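You operate a simulated robot arm through the tools that you are given. There is no shell and no other tool.

You run a simulated robot arm. Do the job below in one go: nothing can be reset, and whatever is moved stays where it is left.

## Task
Set the controls near the top of the steel bench. At the end: the left red ring is turned to loose; the right red ring is turned to loose; the left gold knob is turned to 4; the right gold knob is turned to 1; whatever was shut is shut again. Leave all else as you found it, and nothing knocked over.

Only the result counts: the job must be done as asked and must still hold three seconds after the hand-in. Knocking over, shifting, dropping, spilling or breaking anything else fails it.

## Robot
A 7-joint arm with a two-finger parallel gripper, fixed in place. Base frame: the origin is on the floor under the middle of its stand, x ahead of it, y to its left, z up; the work surface is at about z = 880. Readings come in mm, degrees, newtons and seconds.
With the tool pointing down near the work surface it reaches from about 400 to 900 mm from the base axis. Its first joint turns from -143.0 to 143.0 degrees. Payload 3 kg.
The TCP is the grasp point between the finger pads, 30 mm short of the fingertips. In the tool frame z runs along the fingers and y along their closing line. The gripper opens to 94 mm. The fingers are 28 mm wide and 10 mm thick; the gripper's body (50 by 96 mm) begins 55 mm behind the TCP.
Orientation is that of the tool frame in the base frame, as a unit quaternion [x, y, z, w]. With the fingers straight down and closing along the base's y, the tool's x points along the base's -x, its y along +y and its z along -z.

## Interface
- The arm moves only by the tool drive_tool. Its argument "deltas" is a list of rows, each a list of 6 numbers: the shift along the base's x, y, z in mm, then the turn, a rotation vector about the base's x, y, z in degrees. In form: [[x, y, z, wx, wy, wz], ...]. A call has 1 to 20 rows; each row is the pose to reach, as a shift and turn from the pose commanded when the call began. "hand" is the closure in counts, from 0 (fully open) to 255 (shut), set as the call begins (left out, the last holds). Each row takes 0.2 s and may step no farther than 50 mm and 8.6 degrees from the row before; otherwise, or with a gripper value out of range, the whole call is refused. A pose out of reach is approached as far as the arm can. The call stops where the force on the tool passes 40 N (or 10 N more than at its start, if that is more) or the arm is blocked; 0.2 s more then pass. The fingers move at their own pace (about 72 mm/s each) and stop on an object; they squeeze with about 37 N. The grip force told is the motor's: it shows also when the fingers shut on nothing. Time passes only in rows, and 0.2 s behind the last, so rows that repeat a pose let the fingers close. The reply holds the time, the measured pose of the TCP, the force on the tool along the base axes, the opening and the grip force, in the units named above and with some noise, with the torque about the TCP (base axes, N m) and any sound that the robot's microphone picked up, and new pictures: "show" is both (left out), scene, wrist or none.
- Cameras (640 x 400 px; columns grow to the right, rows downward): "scene" is fixed at [48.9, -502.4, 1623.5]; the picture's right is [0.80, -0.61, 0.00], its down [-0.31, -0.41, -0.86] and it looks along [0.52, 0.68, -0.52] (base axes); focal length 365 px, centre (320, 200). "wrist" rides on the gripper at [76, 14, -102] in the tool frame; the picture's right is [-0.18, 0.98, 0.00], its down [-0.75, -0.14, -0.64] and it looks along [-0.63, -0.12, 0.77] (tool axes); focal length 243 px, centre (320, 200). There is no depth. A picture from a camera that has moved, and an enlarged one, comes with that camera's place and axes in the base frame and with its lens.
- enlarge(camera, box): a new picture of the part [left, top, right, bottom] of that camera's present view, enlarged. It takes no simulated time.
- job_done(): hands the job in; it is judged then, once.

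Places have to be worked out from the pictures, the camera data and where the tool is seen. Open the gripper and draw the arm clear of the work before you hand the job in, unless the task says otherwise.

The tools are called after "Call:" as a command line: name --pt "numbers of a row" for each row, then --argument value for the rest, lists and objects as JSON in quotes. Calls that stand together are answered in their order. drive_tool: Moves the arm, as the interface text tells. Its arguments: {"type":"object","properties":{"deltas":{"type":"array","items":{"type":"array","items":{"type":"number"}}},"hand":{"type":"number"},"show":{"type":"string","enum":["both","scene","wrist","none"]}},"required":["deltas"]} The other tools are called the same way: enlarge (camera, box) takes an enlarged picture of a part of a camera's view; job_done () hands the job in.

At the start:

```text
time_s: 0.0
tool_pos: [427.2, 135.3, 1320.2]
tcp_rot: [0.0, 1.0, 0.0, 0.0]
wrist_force: [0.0, 0.2, 0.6]
moment: [0.01, -0.01, 0.02]
width: 93.9
gripper_force: 0.0
```

scene: 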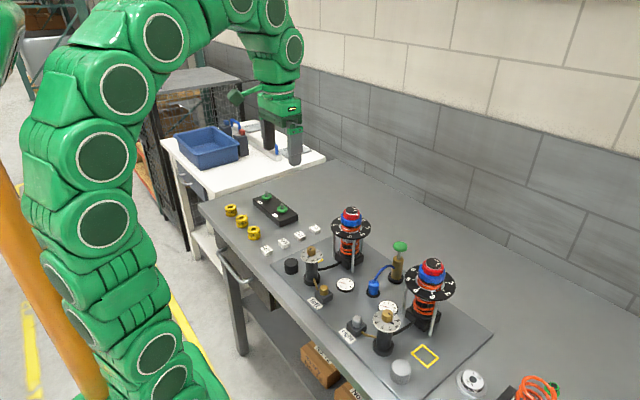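
wrist: 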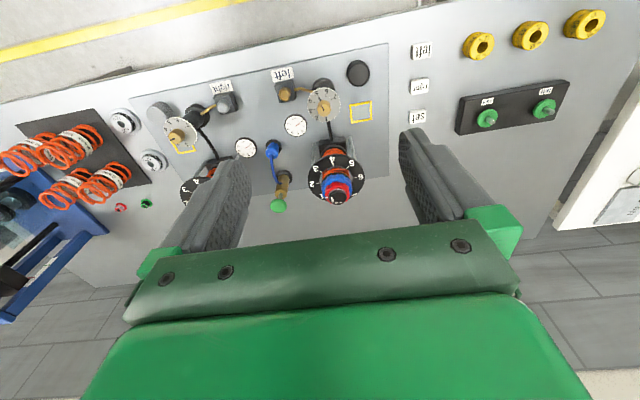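

I'll first look closely at the bench and its controls before moving anything.

Call:
enlarge --camera "scene" --box '[260, 190, 420, 290]'

Call:
enlarge --camera "scene" --box '[330, 240, 500, 400]'

Call:
enlarge --camera "wrist" --box '[250, 50, 410, 210]'

Call:
enlarge --camera "wrist" --box '[100, 70, 260, 210]'

Call:
enlarge --camera "scene" --box '[200, 180, 340, 270]'

```text
4.00 times, centred on (340, 240) of scene
camera zoom: at [48.9, -502.4, 1623.5], right [0.8, -0.61, 0.0], down [-0.31, -0.41, -0.86], along [0.52, 0.68, -0.52], focal length 1460 px, centre (240, 40)
```

zoom: 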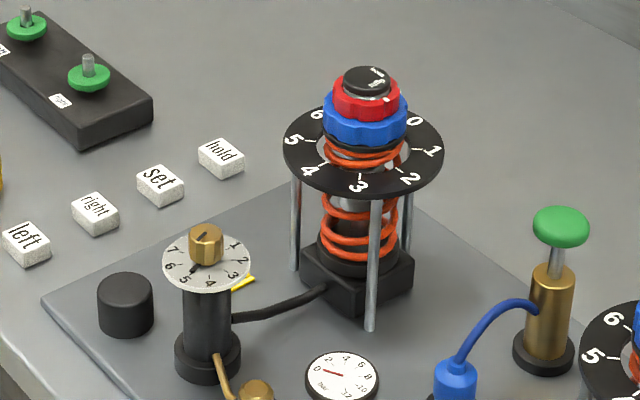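

```text
2.50 times, centred on (415, 320) of scene
camera zoom: at [48.9, -502.4, 1623.5], right [0.8, -0.61, 0.0], down [-0.31, -0.41, -0.86], along [0.52, 0.68, -0.52], focal length 912 px, centre (82, -100)
```

zoom: 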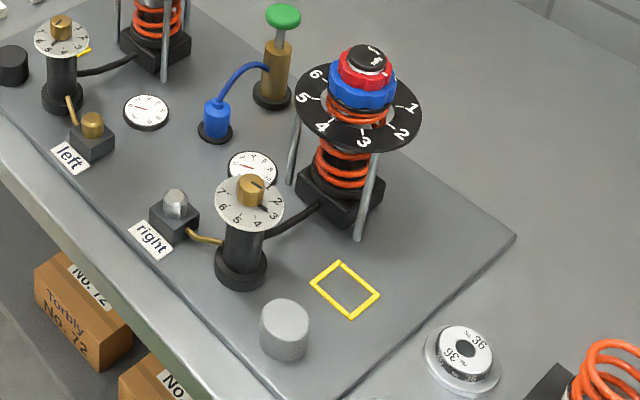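

```text
2.50 times, centred on (330, 130) of wrist
camera zoom: at [353.0, 149.8, 1422.7], right [0.18, 0.98, 0.0], down [0.75, -0.14, 0.64], along [0.63, -0.12, -0.77], focal length 606 px, centre (295, 375)
```

zoom: 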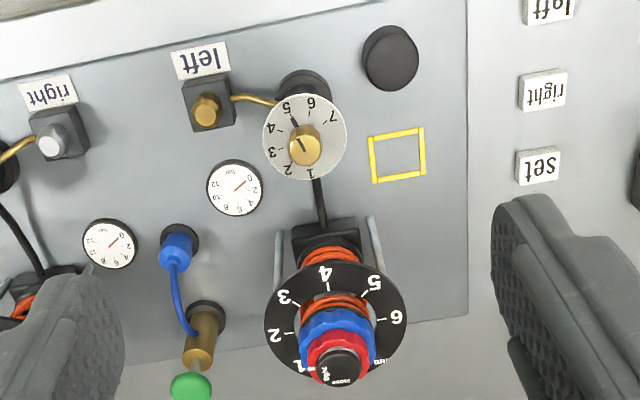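

```text
2.86 times, centred on (180, 140) of wrist
camera zoom: at [353.0, 149.8, 1422.7], right [0.18, 0.98, 0.0], down [0.75, -0.14, 0.64], along [0.63, -0.12, -0.77], focal length 693 px, centre (720, 371)
```

zoom: 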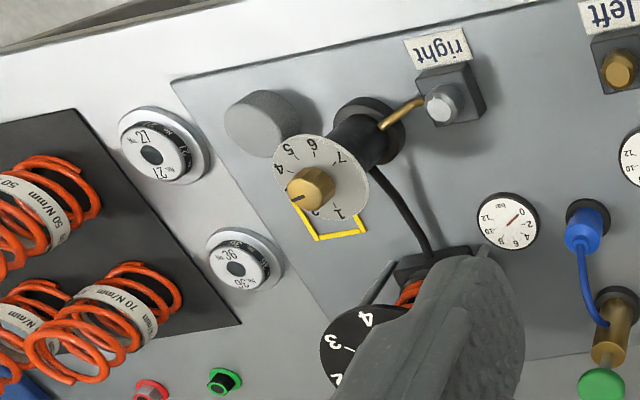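

```text
4.44 times, centred on (270, 225) of scene
camera zoom: at [48.9, -502.4, 1623.5], right [0.8, -0.61, 0.0], down [-0.31, -0.41, -0.86], along [0.52, 0.68, -0.52], focal length 1622 px, centre (542, 89)
```

zoom: 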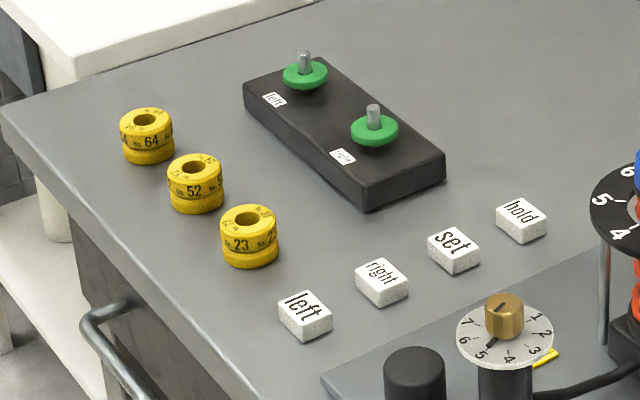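

The pictures show two spring columns (red lock ring, blue collar, numbered black plate) and two gold dial knobs. I'll zoom in harder on the ring and knob markings before moving.

Call:
enlarge --camera "scene" --box '[330, 200, 374, 228]'

Call:
enlarge --camera "scene" --box '[408, 252, 456, 282]'

Call:
enlarge --camera "scene" --box '[296, 240, 328, 260]'

Call:
enlarge --camera "scene" --box '[366, 302, 406, 336]'

Call:
enlarge --camera "wrist" --box '[310, 160, 370, 210]'

Call:
enlarge --camera "wrist" --box '[295, 80, 345, 130]'

```text
14.29 times, centred on (352, 214) of scene
camera zoom: at [48.9, -502.4, 1623.5], right [0.8, -0.61, 0.0], down [-0.31, -0.41, -0.86], along [0.52, 0.68, -0.52], focal length 5213 px, centre (-137, 0)
```

zoom: 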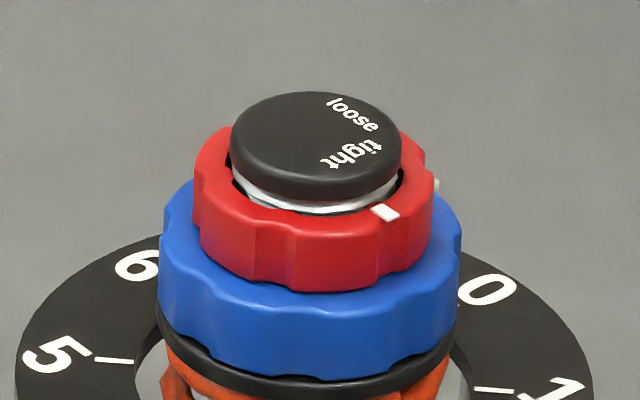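

```text
13.33 times, centred on (432, 267) of scene
camera zoom: at [48.9, -502.4, 1623.5], right [0.8, -0.61, 0.0], down [-0.31, -0.41, -0.86], along [0.52, 0.68, -0.52], focal length 4865 px, centre (-1173, -693)
```

zoom: 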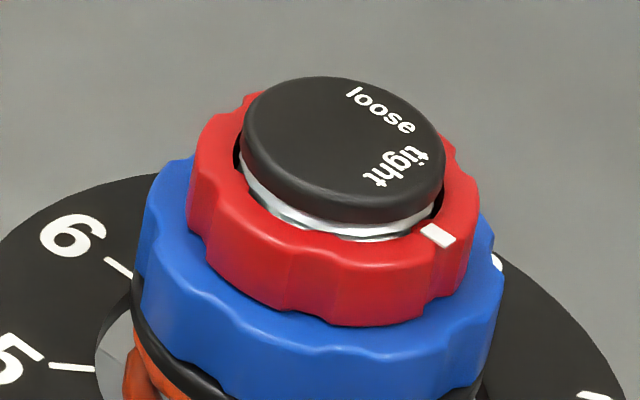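

```text
16.00 times, centred on (312, 250) of scene
camera zoom: at [48.9, -502.4, 1623.5], right [0.8, -0.61, 0.0], down [-0.31, -0.41, -0.86], along [0.52, 0.68, -0.52], focal length 5838 px, centre (448, -600)
```

zoom: 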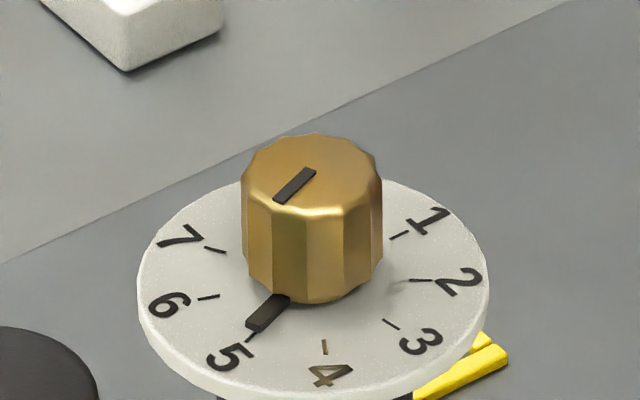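

```text
11.76 times, centred on (386, 319) of scene
camera zoom: at [48.9, -502.4, 1623.5], right [0.8, -0.61, 0.0], down [-0.31, -0.41, -0.86], along [0.52, 0.68, -0.52], focal length 4293 px, centre (-456, -1200)
```

zoom: 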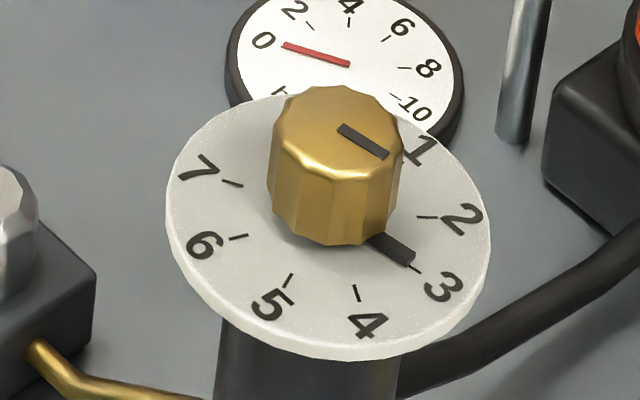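

```text
8.00 times, centred on (340, 185) of wrist
camera zoom: at [353.0, 149.8, 1422.7], right [0.18, 0.98, 0.0], down [0.75, -0.14, 0.64], along [0.63, -0.12, -0.77], focal length 1941 px, centre (160, 320)
```

zoom: 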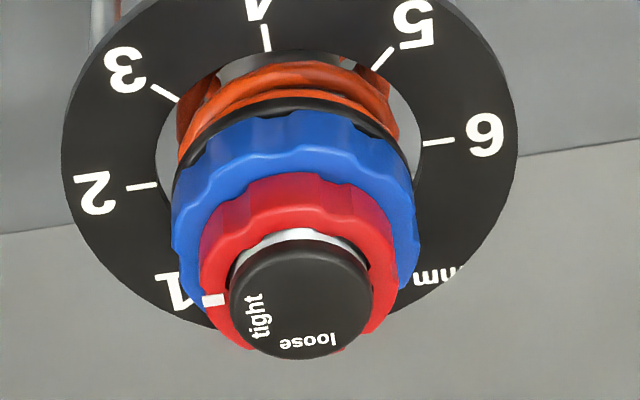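

```text
8.00 times, centred on (320, 105) of wrist
camera zoom: at [353.0, 149.8, 1422.7], right [0.18, 0.98, 0.0], down [0.75, -0.14, 0.64], along [0.63, -0.12, -0.77], focal length 1941 px, centre (320, 960)
```

zoom: 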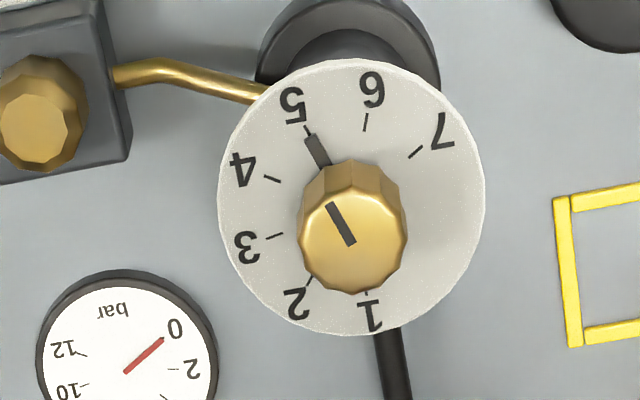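

The caps read "loose"/"tight" and both white ring marks point at "tight"; the left gold knob points to about 5 and the right to about 3. I'll bring the wrist camera closer over the left station, well above everything, to measure angles.

Call:
drive_tool --pt "13 -2 -30 0 0 0" --pt "27 -4 -60 0 0 0" --pt "40 -6 -90 0 0 0" --pt "53 -7 -120 0 0 0" --hand 0

```text
time_s: 1.0
tool_pos: [481.6, 126.9, 1200.6]
tcp_rot: [0.0, 1.0, 0.001, 0.001]
wrist_force: [-0.2, -1.0, 0.8]
moment: [0.01, -0.05, -0.02]
width: 93.9
gripper_force: 0.1
camera wrist: at [405.7, 140.4, 1303.0], right [0.18, 0.98, 0.0], down [0.75, -0.14, 0.64], along [0.63, -0.12, -0.77], focal length 243 px, centre (320, 200)
```

scene: 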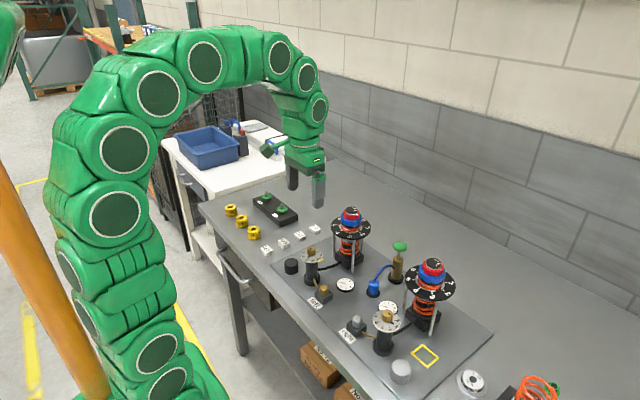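
wrist: 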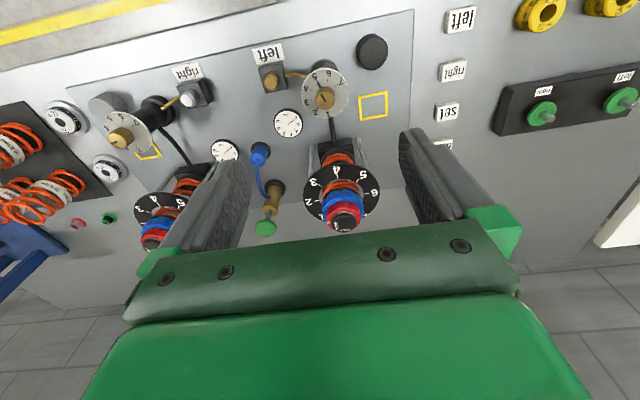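

Call:
enlarge --camera "wrist" --box '[290, 60, 370, 120]'

Call:
enlarge --camera "wrist" --box '[300, 140, 390, 240]'

Call:
enlarge --camera "wrist" --box '[240, 30, 400, 130]'

Call:
enlarge --camera "wrist" --box '[70, 60, 220, 160]'

Call:
enlarge --camera "wrist" --box '[420, 0, 640, 140]'

```text
6.67 times, centred on (330, 90) of wrist
camera zoom: at [405.7, 140.4, 1303.0], right [0.18, 0.98, 0.0], down [0.75, -0.14, 0.64], along [0.63, -0.12, -0.77], focal length 1618 px, centre (253, 933)
```

zoom: 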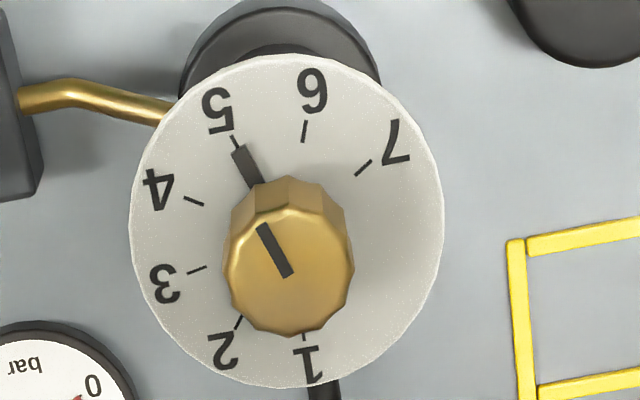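

```text
4.00 times, centred on (345, 190) of wrist
camera zoom: at [405.7, 140.4, 1303.0], right [0.18, 0.98, 0.0], down [0.75, -0.14, 0.64], along [0.63, -0.12, -0.77], focal length 970 px, centre (220, 240)
```

zoom: 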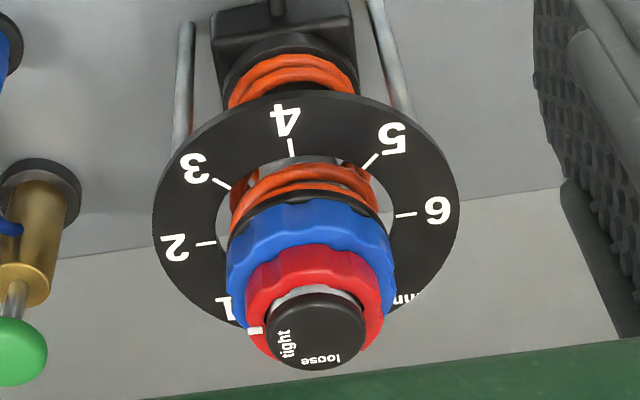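

```text
4.00 times, centred on (320, 80) of wrist
camera zoom: at [405.7, 140.4, 1303.0], right [0.18, 0.98, 0.0], down [0.75, -0.14, 0.64], along [0.63, -0.12, -0.77], focal length 970 px, centre (320, 680)
```

zoom: 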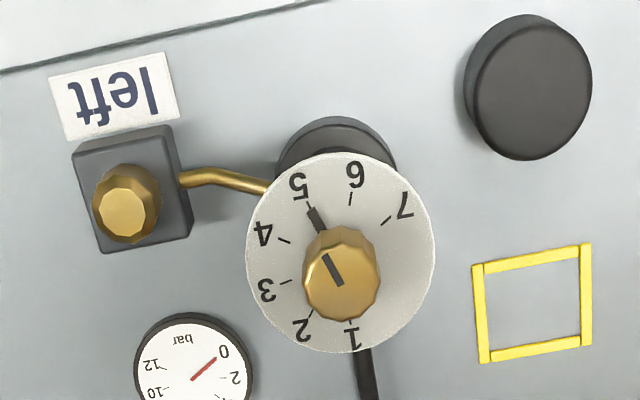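

```text
4.00 times, centred on (145, 110) of wrist
camera zoom: at [405.7, 140.4, 1303.0], right [0.18, 0.98, 0.0], down [0.75, -0.14, 0.64], along [0.63, -0.12, -0.77], focal length 970 px, centre (1020, 560)
```

zoom: 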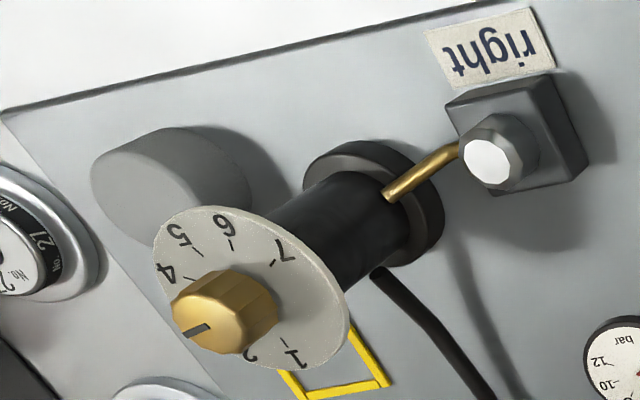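

```text
2.86 times, centred on (530, 70) of wrist
camera zoom: at [405.7, 140.4, 1303.0], right [0.18, 0.98, 0.0], down [0.75, -0.14, 0.64], along [0.63, -0.12, -0.77], focal length 693 px, centre (-280, 571)
```

zoom: 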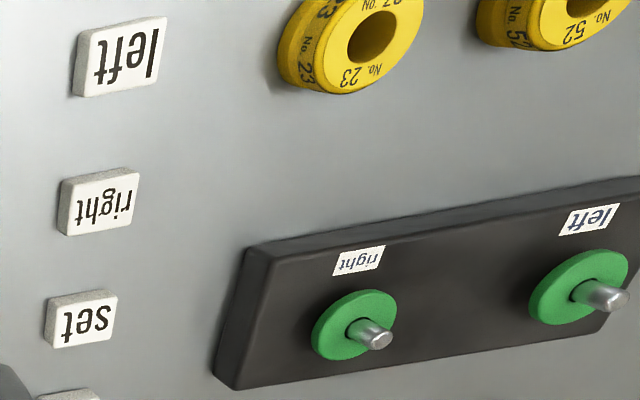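

Angles measured: dial 1–7 steps about 40° each, clockwise from above; the left pointer sits at −160° (=5), and 4 is at about −120°. I place the left gold knob at about (501.5, 129.3), top z≈1004; I'll move above it with open fingers and check alignment.

Call:
drive_tool --pt "7 0.5 -35 0 0 0" --pt "14 1 -70 0 0 0" --pt "21 1 -105 0 0 0" --pt "21 1 -135 0 0 0" --pt "21 1 -135 0 0 0" --hand 0

```text
time_s: 2.2
tool_pos: [501.3, 128.3, 1066.2]
tcp_rot: [0.0, 1.0, 0.001, 0.0]
wrist_force: [0.1, 0.0, -0.2]
moment: [-0.02, -0.05, 0.0]
width: 94.4
gripper_force: 0.1
camera wrist: at [427.0, 141.5, 1169.1], right [0.18, 0.98, 0.0], down [0.75, -0.14, 0.64], along [0.63, -0.12, -0.77], focal length 243 px, centre (320, 200)
```

scene: 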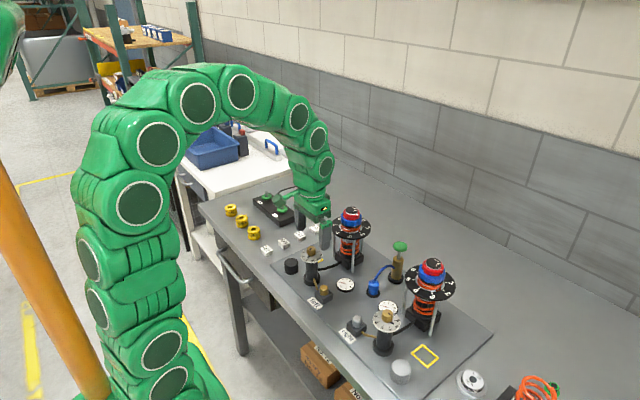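
wrist: 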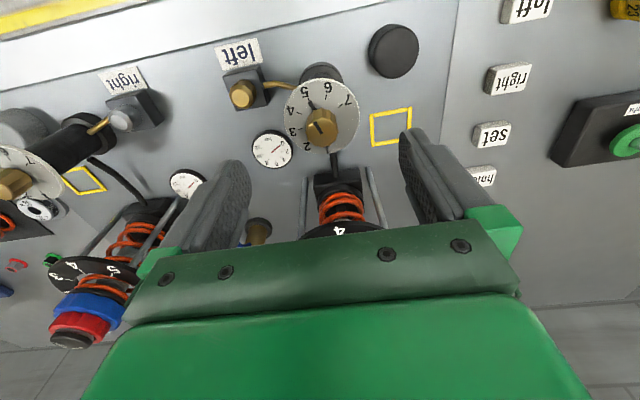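

The hand is over the left knob. I'll zoom both cameras to triangulate the knob and fingertips before descending.

Call:
enlarge --camera "wrist" --box '[270, 60, 370, 160]'

Call:
enlarge --camera "scene" --box '[280, 200, 360, 270]'

```text
4.00 times, centred on (320, 110) of wrist
camera zoom: at [427.0, 141.5, 1169.1], right [0.18, 0.98, 0.0], down [0.75, -0.14, 0.64], along [0.63, -0.12, -0.77], focal length 970 px, centre (320, 560)
```

zoom: 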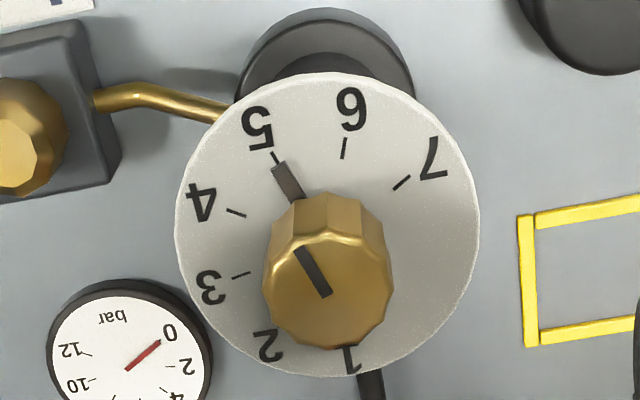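

```text
5.71 times, centred on (320, 235) of scene
camera zoom: at [48.9, -502.4, 1623.5], right [0.8, -0.61, 0.0], down [-0.31, -0.41, -0.86], along [0.52, 0.68, -0.52], focal length 2085 px, centre (320, 0)
```

zoom: 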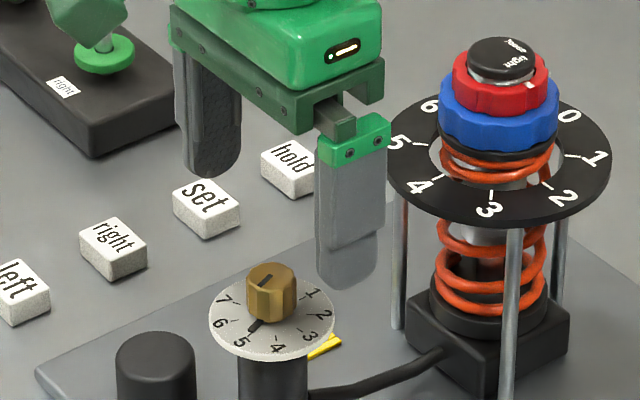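

Triangulation gives the knob top at (501.3, 129.3, 1004). I'll lower so the fingertips sit at about z=989, just above the pointer bar, still open.

Call:
drive_tool --pt "0 0 -20 0 0 0" --pt "0 0 -36 0 0 0" --pt "0 0 -46 0 0 0" --pt "0 0 -46 0 0 0" --hand 0

Call:
enlarge --camera "scene" --box '[290, 220, 346, 260]'

Call:
enlarge --camera "wrist" --box '[240, 60, 400, 220]'

```text
time_s: 3.2
tool_pos: [503.2, 129.0, 1020.3]
tcp_rot: [-0.001, 1.0, 0.0, 0.0]
wrist_force: [-0.7, -0.8, -0.1]
moment: [-0.02, 0.02, -0.02]
width: 93.9
gripper_force: 0.0
camera wrist: at [427.5, 142.0, 1122.4], right [0.18, 0.98, 0.0], down [0.75, -0.14, 0.64], along [0.63, -0.12, -0.77], focal length 243 px, centre (320, 200)
```

scene: 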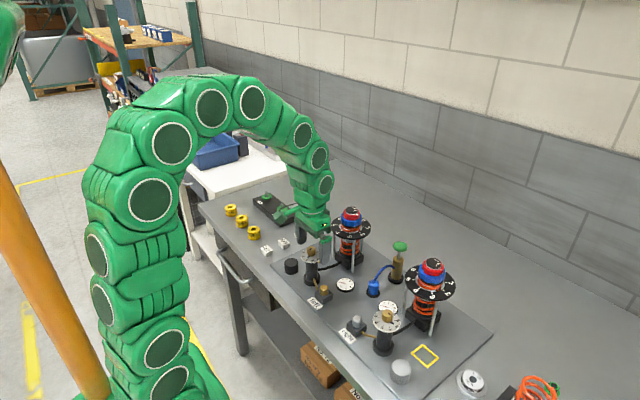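
wrist: 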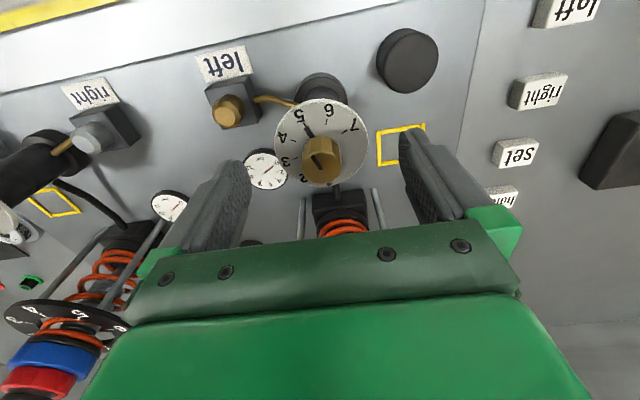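

```text
10.00 times, centred on (318, 240) of scene
camera zoom: at [48.9, -502.4, 1623.5], right [0.8, -0.61, 0.0], down [-0.31, -0.41, -0.86], along [0.52, 0.68, -0.52], focal length 3649 px, centre (340, -200)
```

zoom: 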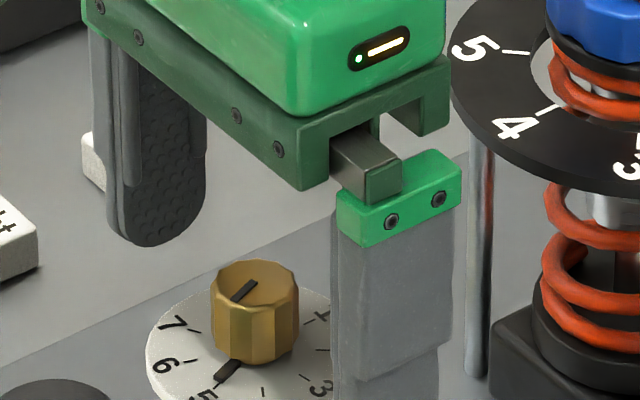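

```text
2.50 times, centred on (320, 140) of wrist
camera zoom: at [427.5, 142.0, 1122.4], right [0.18, 0.98, 0.0], down [0.75, -0.14, 0.64], along [0.63, -0.12, -0.77], focal length 606 px, centre (320, 350)
```

zoom: 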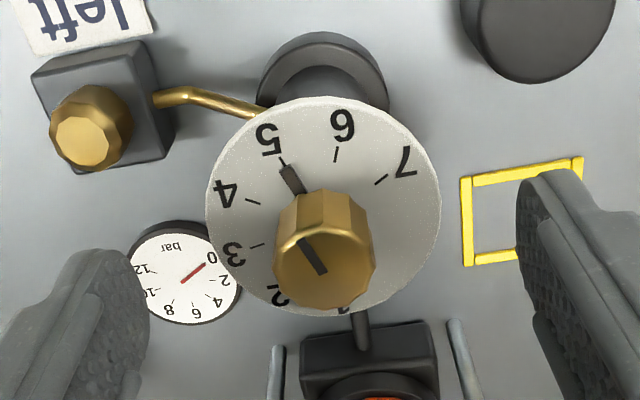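

The tips straddle the knob and reach close to its lower edge. I'll raise 3 mm to keep off the pointer bar and close on the knob.

Call:
drive_tool --pt "0 0 3 0 0 0" --pt "0 0 3 0 0 0" --pt "0 0 3 0 0 0" --pt "0 0 3 0 0 0" --pt "0 0 3 0 0 0" --pt "0 0 3 0 0 0" --hand 255

Call:
enlarge --camera "scene" --box '[290, 230, 346, 270]'

Call:
enlarge --camera "wrist" --box '[260, 80, 380, 200]'

```text
time_s: 4.6
tool_pos: [502.9, 131.2, 1022.9]
tcp_rot: [-0.001, 1.0, 0.0, 0.0]
wrist_force: [-1.5, 29.0, -5.1]
moment: [0.53, 0.14, -0.06]
width: 23.5
gripper_force: 44.7
camera wrist: at [427.3, 143.4, 1125.5], right [0.18, 0.98, 0.0], down [0.75, -0.14, 0.64], along [0.63, -0.12, -0.77], focal length 243 px, centre (320, 200)
```

scene: 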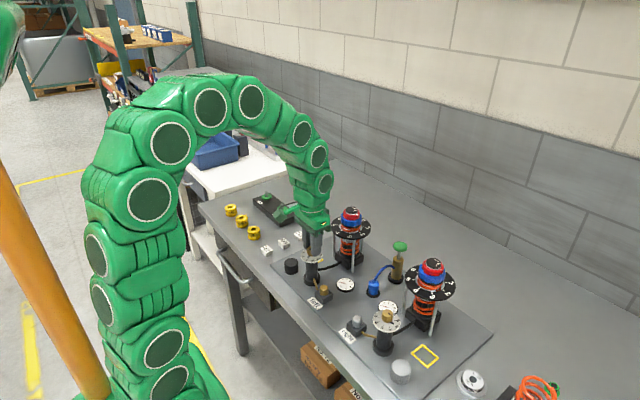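
wrist: 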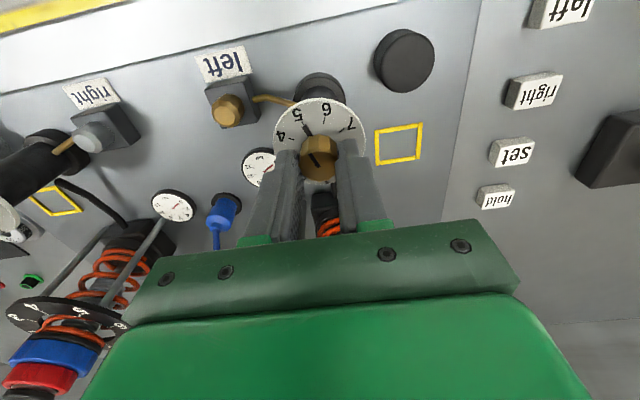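

```text
10.00 times, centred on (318, 250) of scene
camera zoom: at [48.9, -502.4, 1623.5], right [0.8, -0.61, 0.0], down [-0.31, -0.41, -0.86], along [0.52, 0.68, -0.52], focal length 3649 px, centre (340, -300)
```

zoom: 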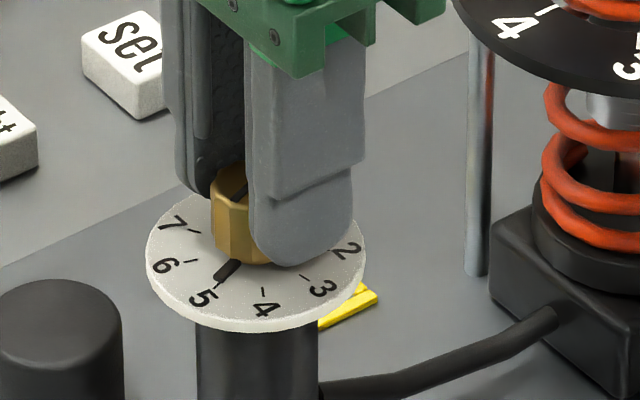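

```text
3.33 times, centred on (320, 140) of wrist
camera zoom: at [427.3, 143.4, 1125.5], right [0.18, 0.98, 0.0], down [0.75, -0.14, 0.64], along [0.63, -0.12, -0.77], focal length 809 px, centre (320, 400)
```

zoom: 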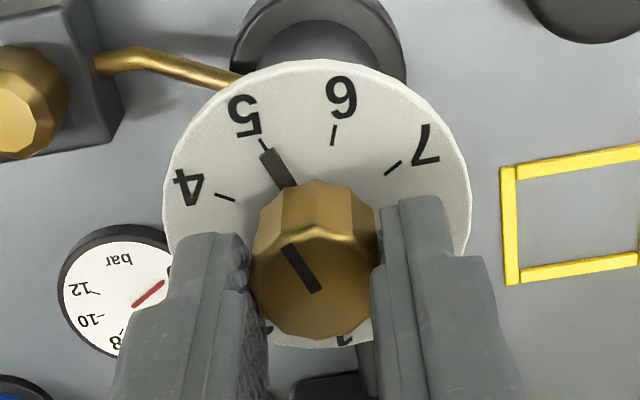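

The grip holds (23.5 mm) but there is +29 N sideways, so the knob axis lies a couple of mm further in +y. I'll shift +2.5 mm in y to relieve this before turning.

Call:
drive_tool --pt "0 1.5 0 0 0 0" --pt "0 2.5 0 0 0 0" --pt "0 2.5 0 0 0 0" --hand 255 --show "none"

```text
time_s: 5.4
tool_pos: [503.6, 131.2, 1023.3]
tcp_rot: [-0.001, 1.0, -0.002, 0.0]
wrist_force: [-6.4, -33.2, 23.5]
moment: [-0.75, 0.62, 0.07]
width: 23.6
gripper_force: 44.3
```

The side force flipped sign, so the axis lies near y≈130.5. I'll back off 1.3 mm and re-check.

Call:
drive_tool --pt "0 -1.3 0.5 0 0 0" --pt "0 -1.3 0.5 0 0 0" --pt "0 -1.3 0.5 0 0 0" --hand 255 --show "none"

```text
time_s: 6.2
tool_pos: [503.3, 130.2, 1023.0]
tcp_rot: [0.0, 1.0, 0.0, -0.001]
wrist_force: [8.5, -36.5, -6.6]
moment: [-0.59, -1.09, 0.08]
width: 23.4
gripper_force: 44.9
```

The side reading stays at −36 N, so I'll hold still and re-read to tell lag from a real offset.

Call:
drive_tool --pt "0 0 0 0 0 0" --pt "0 0 0 0 0 0" --pt "0 0 0 0 0 0" --show "none"

```text
time_s: 7.0
tool_pos: [502.5, 129.1, 1023.1]
tcp_rot: [0.001, 1.0, 0.0, 0.0]
wrist_force: [-1.6, -41.7, -4.7]
moment: [-1.03, 0.54, 0.08]
width: 23.4
gripper_force: 45.4
```

A steady −42 N means I overshot; interpolating between the two readings puts the axis at commanded y≈129.8, so I'll move −0.7 mm.

Call:
drive_tool --pt "0 -0.7 0 0 0 0" --pt "0 -0.7 0 0 0 0" --pt "0 -0.7 0 0 0 0" --show "none"

```text
time_s: 7.8
tool_pos: [502.9, 129.6, 1022.4]
tcp_rot: [0.0, 1.0, 0.0, -0.001]
wrist_force: [-11.6, -41.6, 0.4]
moment: [-1.01, 1.01, 0.08]
width: 23.4
gripper_force: 45.0
```

No change, so I'll step a further −1.0 mm and watch how the side force responds.

Call:
drive_tool --pt "0 -0.5 0 0 0 0" --pt "0 -1.0 0 0 0 0" --pt "0 -1.0 0 0 0 0" --pt "0 -1.0 0 0 0 0" --show "none"

```text
time_s: 8.8
tool_pos: [501.4, 130.7, 1022.7]
tcp_rot: [0.0, 1.0, 0.001, 0.0]
wrist_force: [-6.3, -8.3, -5.2]
moment: [-0.15, 0.09, -0.01]
width: 23.2
gripper_force: 44.9
```

Side force is now down to −8 N, so the grip is centred. I'll turn +16° about z as a first try and look at the pointer.

Call:
drive_tool --pt "0 0 0 0 0 4" --pt "0 0 0 0 0 8" --pt "0 0 0 0 0 12" --pt "0 0 0 0 0 16" --pt "0 0 0 0 0 16"

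Call:
enlarge --camera "scene" --box '[290, 230, 346, 270]'

Call:
enlarge --camera "wrist" --box '[260, 80, 380, 200]'

```text
time_s: 10.0
tool_pos: [501.6, 131.4, 1022.7]
tcp_rot: [-0.139, 0.99, 0.001, 0.0]
wrist_force: [-13.8, 10.5, 14.7]
moment: [0.46, 0.2, -0.04]
width: 23.2
gripper_force: 44.8
camera wrist: at [425.4, 122.3, 1125.4], right [-0.09, 1.0, 0.0], down [0.76, 0.07, 0.64], along [0.64, 0.06, -0.77], focal length 243 px, centre (320, 200)
```

scene: 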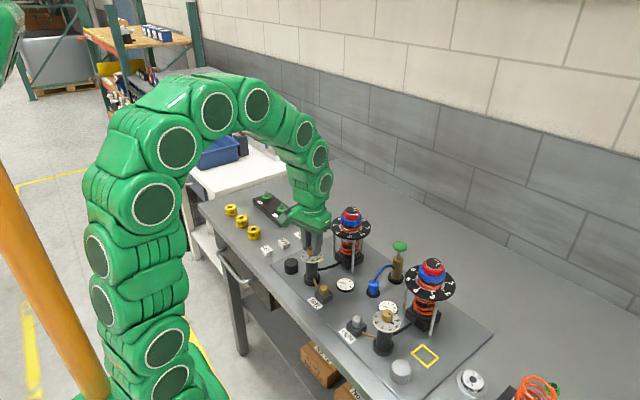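
wrist: 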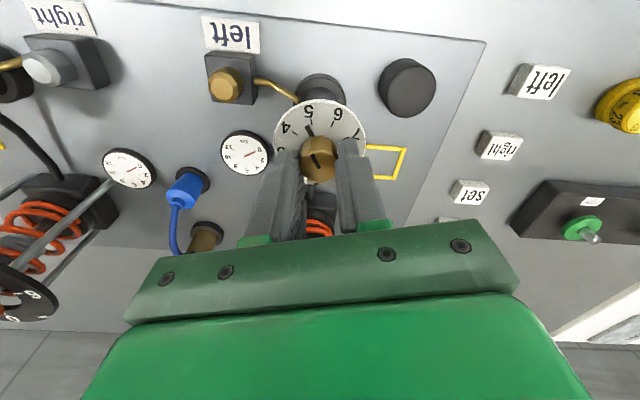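

```text
10.00 times, centred on (318, 250) of scene
camera zoom: at [48.9, -502.4, 1623.5], right [0.8, -0.61, 0.0], down [-0.31, -0.41, -0.86], along [0.52, 0.68, -0.52], focal length 3649 px, centre (340, -300)
```

zoom: 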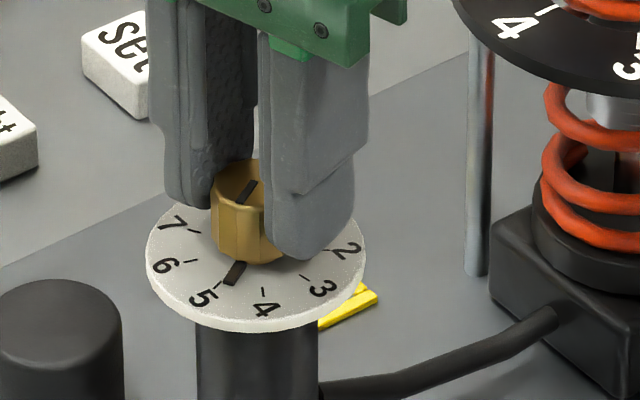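

```text
3.33 times, centred on (320, 140) of wrist
camera zoom: at [425.4, 122.3, 1125.4], right [-0.09, 1.0, 0.0], down [0.76, 0.07, 0.64], along [0.64, 0.06, -0.77], focal length 809 px, centre (320, 400)
```

zoom: 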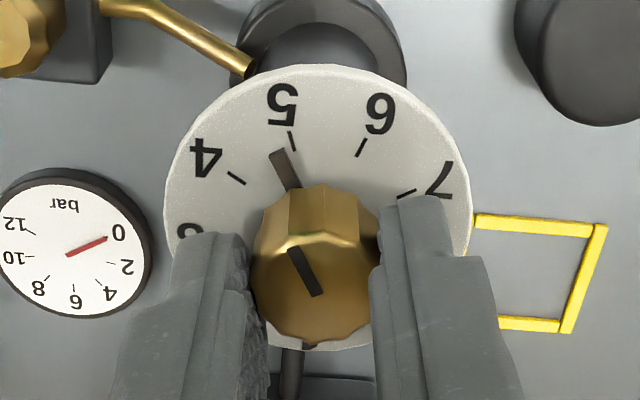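

The knob turns freely with the hand and the pointer is moving from 5 toward 4. I'll continue another +24° to reach 4.

Call:
drive_tool --pt "0 0 0 0 0 5" --pt "0 0 0 0 0 10" --pt "0 0 0 0 0 15" --pt "0 0 0 0 0 20" --pt "0 0 0 0 0 24" --pt "0 0 0 0 0 24"

Call:
enlarge --camera "scene" --box '[290, 230, 346, 270]'

Call:
enlarge --camera "wrist" --box '[260, 80, 380, 200]'

```text
time_s: 10.9
tool_pos: [502.1, 130.9, 1021.8]
tcp_rot: [-0.277, 0.961, 0.001, 0.002]
wrist_force: [-4.6, 6.1, 12.6]
moment: [0.12, 0.16, -0.05]
width: 23.1
gripper_force: 44.8
stopped in row 4: the force on the tool passed its limit at 43 N (the readings are from after the stop); the commanded pose is now the measured one
camera wrist: at [430.4, 101.6, 1125.3], right [-0.37, 0.93, 0.0], down [0.71, 0.28, 0.64], along [0.6, 0.24, -0.77], focal length 243 px, centre (320, 200)
```

scene: 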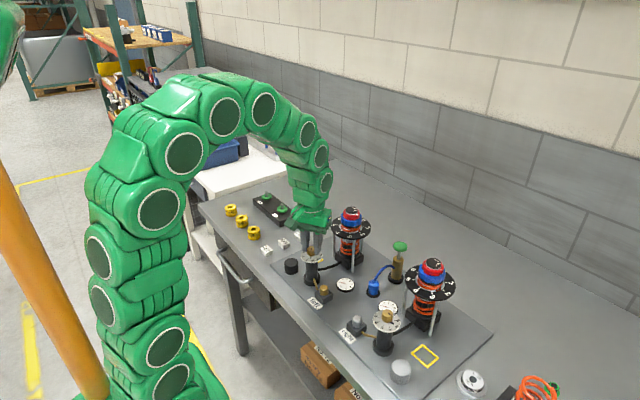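
wrist: 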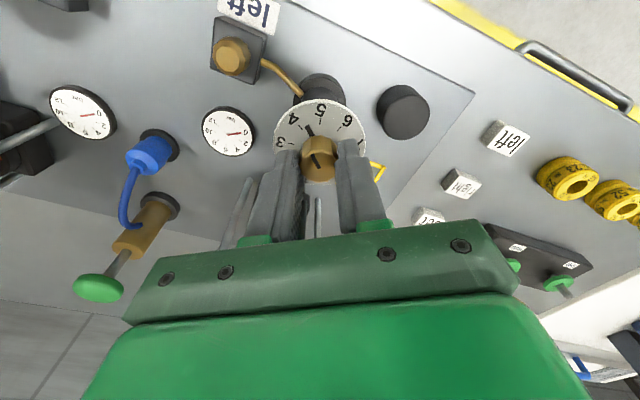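

```text
10.00 times, centred on (318, 250) of scene
camera zoom: at [48.9, -502.4, 1623.5], right [0.8, -0.61, 0.0], down [-0.31, -0.41, -0.86], along [0.52, 0.68, -0.52], focal length 3649 px, centre (340, -300)
```

zoom: 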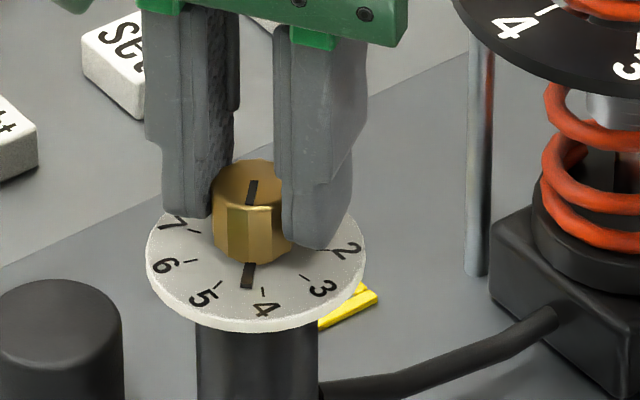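

```text
3.33 times, centred on (320, 140) of wrist
camera zoom: at [430.4, 101.6, 1125.3], right [-0.37, 0.93, 0.0], down [0.71, 0.28, 0.64], along [0.6, 0.24, -0.77], focal length 809 px, centre (320, 400)
```

zoom: 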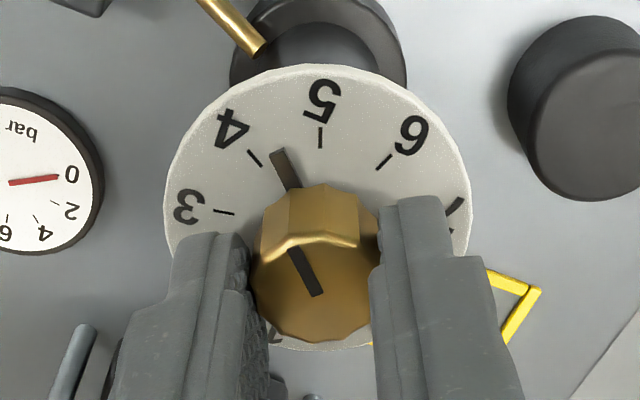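

The side force tripped at 32° of turn; the pointer is still about 8° short of 4. Readings are now low, so I'll continue +8° slowly.

Call:
drive_tool --pt "0 0 0 0 0 2" --pt "0 0 0 0 0 4" --pt "0 0 0 0 0 6" --pt "0 0 0 0 0 8" --pt "0 0 0 0 0 8"

Call:
enlarge --camera "scene" --box '[296, 240, 328, 260]'

Call:
enlarge --camera "wrist" --box '[260, 80, 380, 200]'

```text
time_s: 12.1
tool_pos: [501.9, 131.0, 1023.1]
tcp_rot: [-0.345, 0.939, 0.001, 0.0]
wrist_force: [-10.1, 22.4, -0.2]
moment: [1.34, -0.81, -0.05]
width: 23.3
gripper_force: 45.0
camera wrist: at [435.0, 91.9, 1125.3], right [-0.49, 0.87, 0.0], down [0.67, 0.38, 0.64], along [0.56, 0.32, -0.77], focal length 243 px, centre (320, 200)
```

scene: 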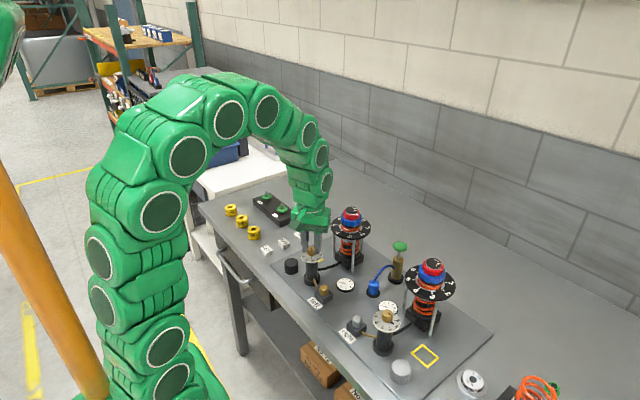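
wrist: 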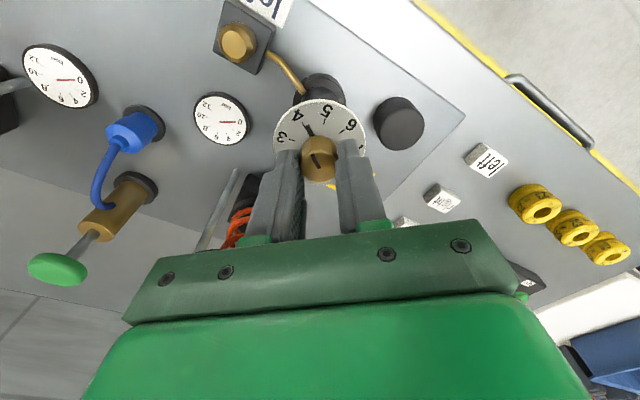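

```text
16.00 times, centred on (312, 250) of scene
camera zoom: at [48.9, -502.4, 1623.5], right [0.8, -0.61, 0.0], down [-0.31, -0.41, -0.86], along [0.52, 0.68, -0.52], focal length 5838 px, centre (448, -600)
```

zoom: 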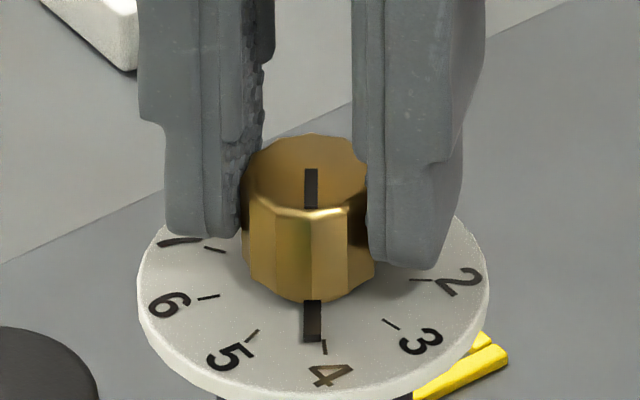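

```text
3.33 times, centred on (320, 140) of wrist
camera zoom: at [435.0, 91.9, 1125.3], right [-0.49, 0.87, 0.0], down [0.67, 0.38, 0.64], along [0.56, 0.32, -0.77], focal length 809 px, centre (320, 400)
```

zoom: 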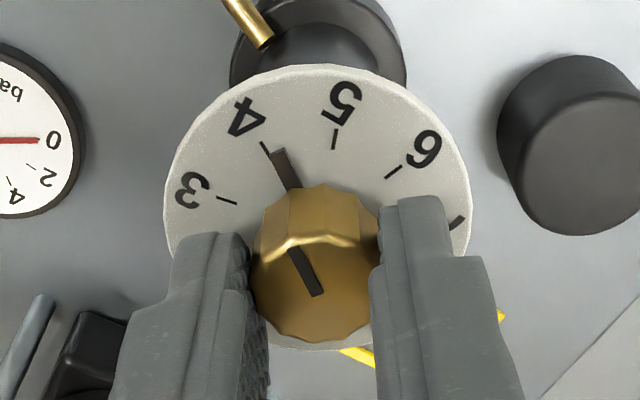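

The pointer is still about 6° short of the 4 tick (slight slip). I'll add +6°.

Call:
drive_tool --pt "0 0 0 0 0 2" --pt "0 0 0 0 0 4" --pt "0 0 0 0 0 6" --pt "0 0 0 0 0 6" --show "wrist"

Call:
enlarge --camera "scene" --box '[296, 240, 328, 260]'

Call:
enlarge --camera "wrist" --box '[260, 80, 380, 200]'

```text
time_s: 13.2
tool_pos: [501.8, 131.3, 1023.8]
tcp_rot: [-0.393, 0.92, 0.001, 0.0]
wrist_force: [-2.1, 5.2, 12.7]
moment: [0.05, 0.06, 0.0]
width: 23.2
gripper_force: 45.6
stopped in row 4: the force on the tool passed its limit at 41 N (the readings are from after the stop); the commanded pose is now the measured one
camera wrist: at [439.3, 85.4, 1125.4], right [-0.58, 0.81, 0.0], down [0.62, 0.45, 0.64], along [0.52, 0.38, -0.77], focal length 243 px, centre (320, 200)
```

wrist: 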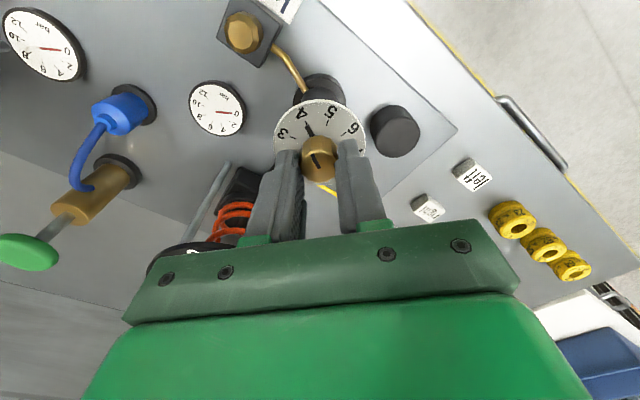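

```text
16.00 times, centred on (312, 250) of scene
camera zoom: at [48.9, -502.4, 1623.5], right [0.8, -0.61, 0.0], down [-0.31, -0.41, -0.86], along [0.52, 0.68, -0.52], focal length 5838 px, centre (448, -600)
```

zoom: 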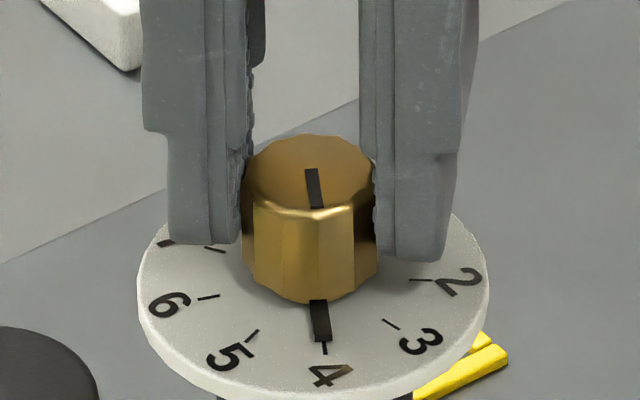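

```text
3.33 times, centred on (320, 140) of wrist
camera zoom: at [439.3, 85.4, 1125.4], right [-0.58, 0.81, 0.0], down [0.62, 0.45, 0.64], along [0.52, 0.38, -0.77], focal length 809 px, centre (320, 400)
```

zoom: 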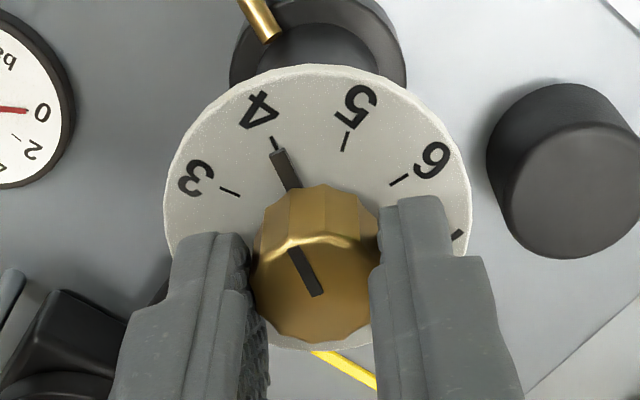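

The pointer and top mark now line up with 4 (≈ −121°). I'll open partly, then lift straight up and verify.

Call:
drive_tool --pt "0 0 0 0 0 0" --pt "0 0 0 0 0 0" --pt "0 0 0 0 0 0" --hand 110 --show "none"

Call:
drive_tool --pt "0 0 20 0 0 0" --pt "0 0 50 0 0 0" --pt "0 0 90 0 0 0" --pt "0 0 130 0 0 0" --pt "0 0 130 0 0 0" --hand 110

Call:
enlarge --camera "scene" --box '[296, 240, 328, 260]'

Call:
enlarge --camera "wrist" --box '[270, 40, 370, 140]'

```text
time_s: 14.0
tool_pos: [501.9, 131.3, 1022.2]
tcp_rot: [-0.393, 0.92, 0.001, 0.0]
wrist_force: [0.2, 0.0, 0.0]
moment: [0.0, -0.03, 0.02]
width: 53.3
gripper_force: 0.1
```

```text
time_s: 15.2
tool_pos: [500.9, 131.4, 1153.0]
tcp_rot: [-0.393, 0.92, 0.002, 0.0]
wrist_force: [-1.0, 0.3, 0.2]
moment: [-0.01, -0.02, 0.02]
width: 53.4
gripper_force: 0.0
camera wrist: at [439.3, 85.1, 1255.4], right [-0.58, 0.81, 0.0], down [0.62, 0.45, 0.64], along [0.52, 0.38, -0.77], focal length 243 px, centre (320, 200)
```

scene: 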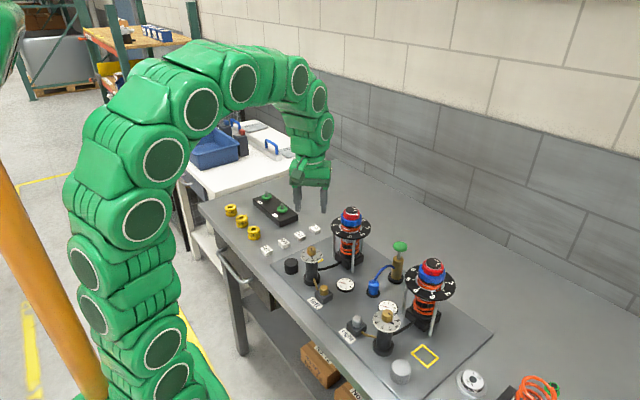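
wrist: 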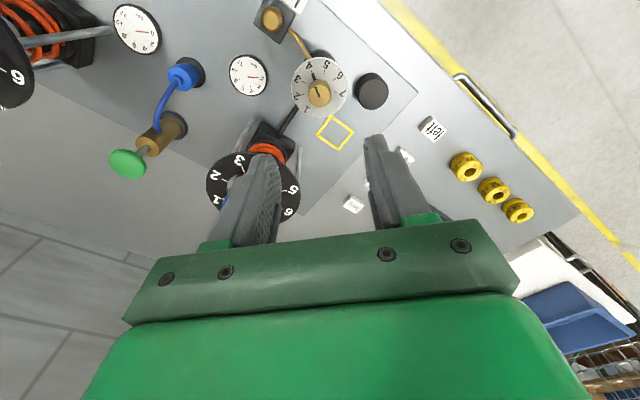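

```text
16.00 times, centred on (312, 250) of scene
camera zoom: at [48.9, -502.4, 1623.5], right [0.8, -0.61, 0.0], down [-0.31, -0.41, -0.86], along [0.52, 0.68, -0.52], focal length 5838 px, centre (448, -600)
```

zoom: 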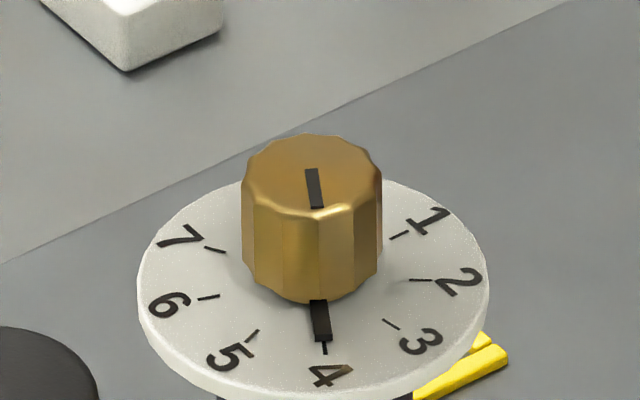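

```text
4.00 times, centred on (320, 90) of wrist
camera zoom: at [439.3, 85.1, 1255.4], right [-0.58, 0.81, 0.0], down [0.62, 0.45, 0.64], along [0.52, 0.38, -0.77], focal length 970 px, centre (320, 640)
```

zoom: 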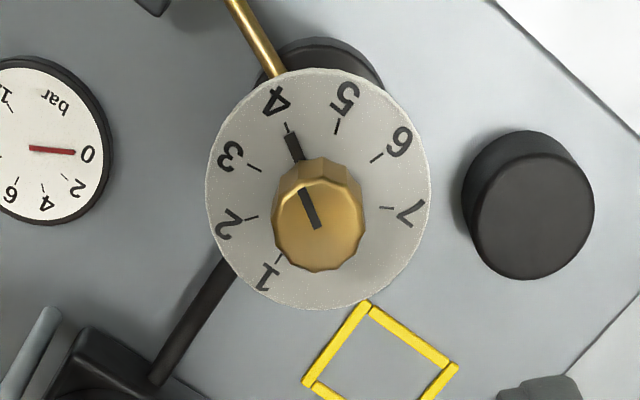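

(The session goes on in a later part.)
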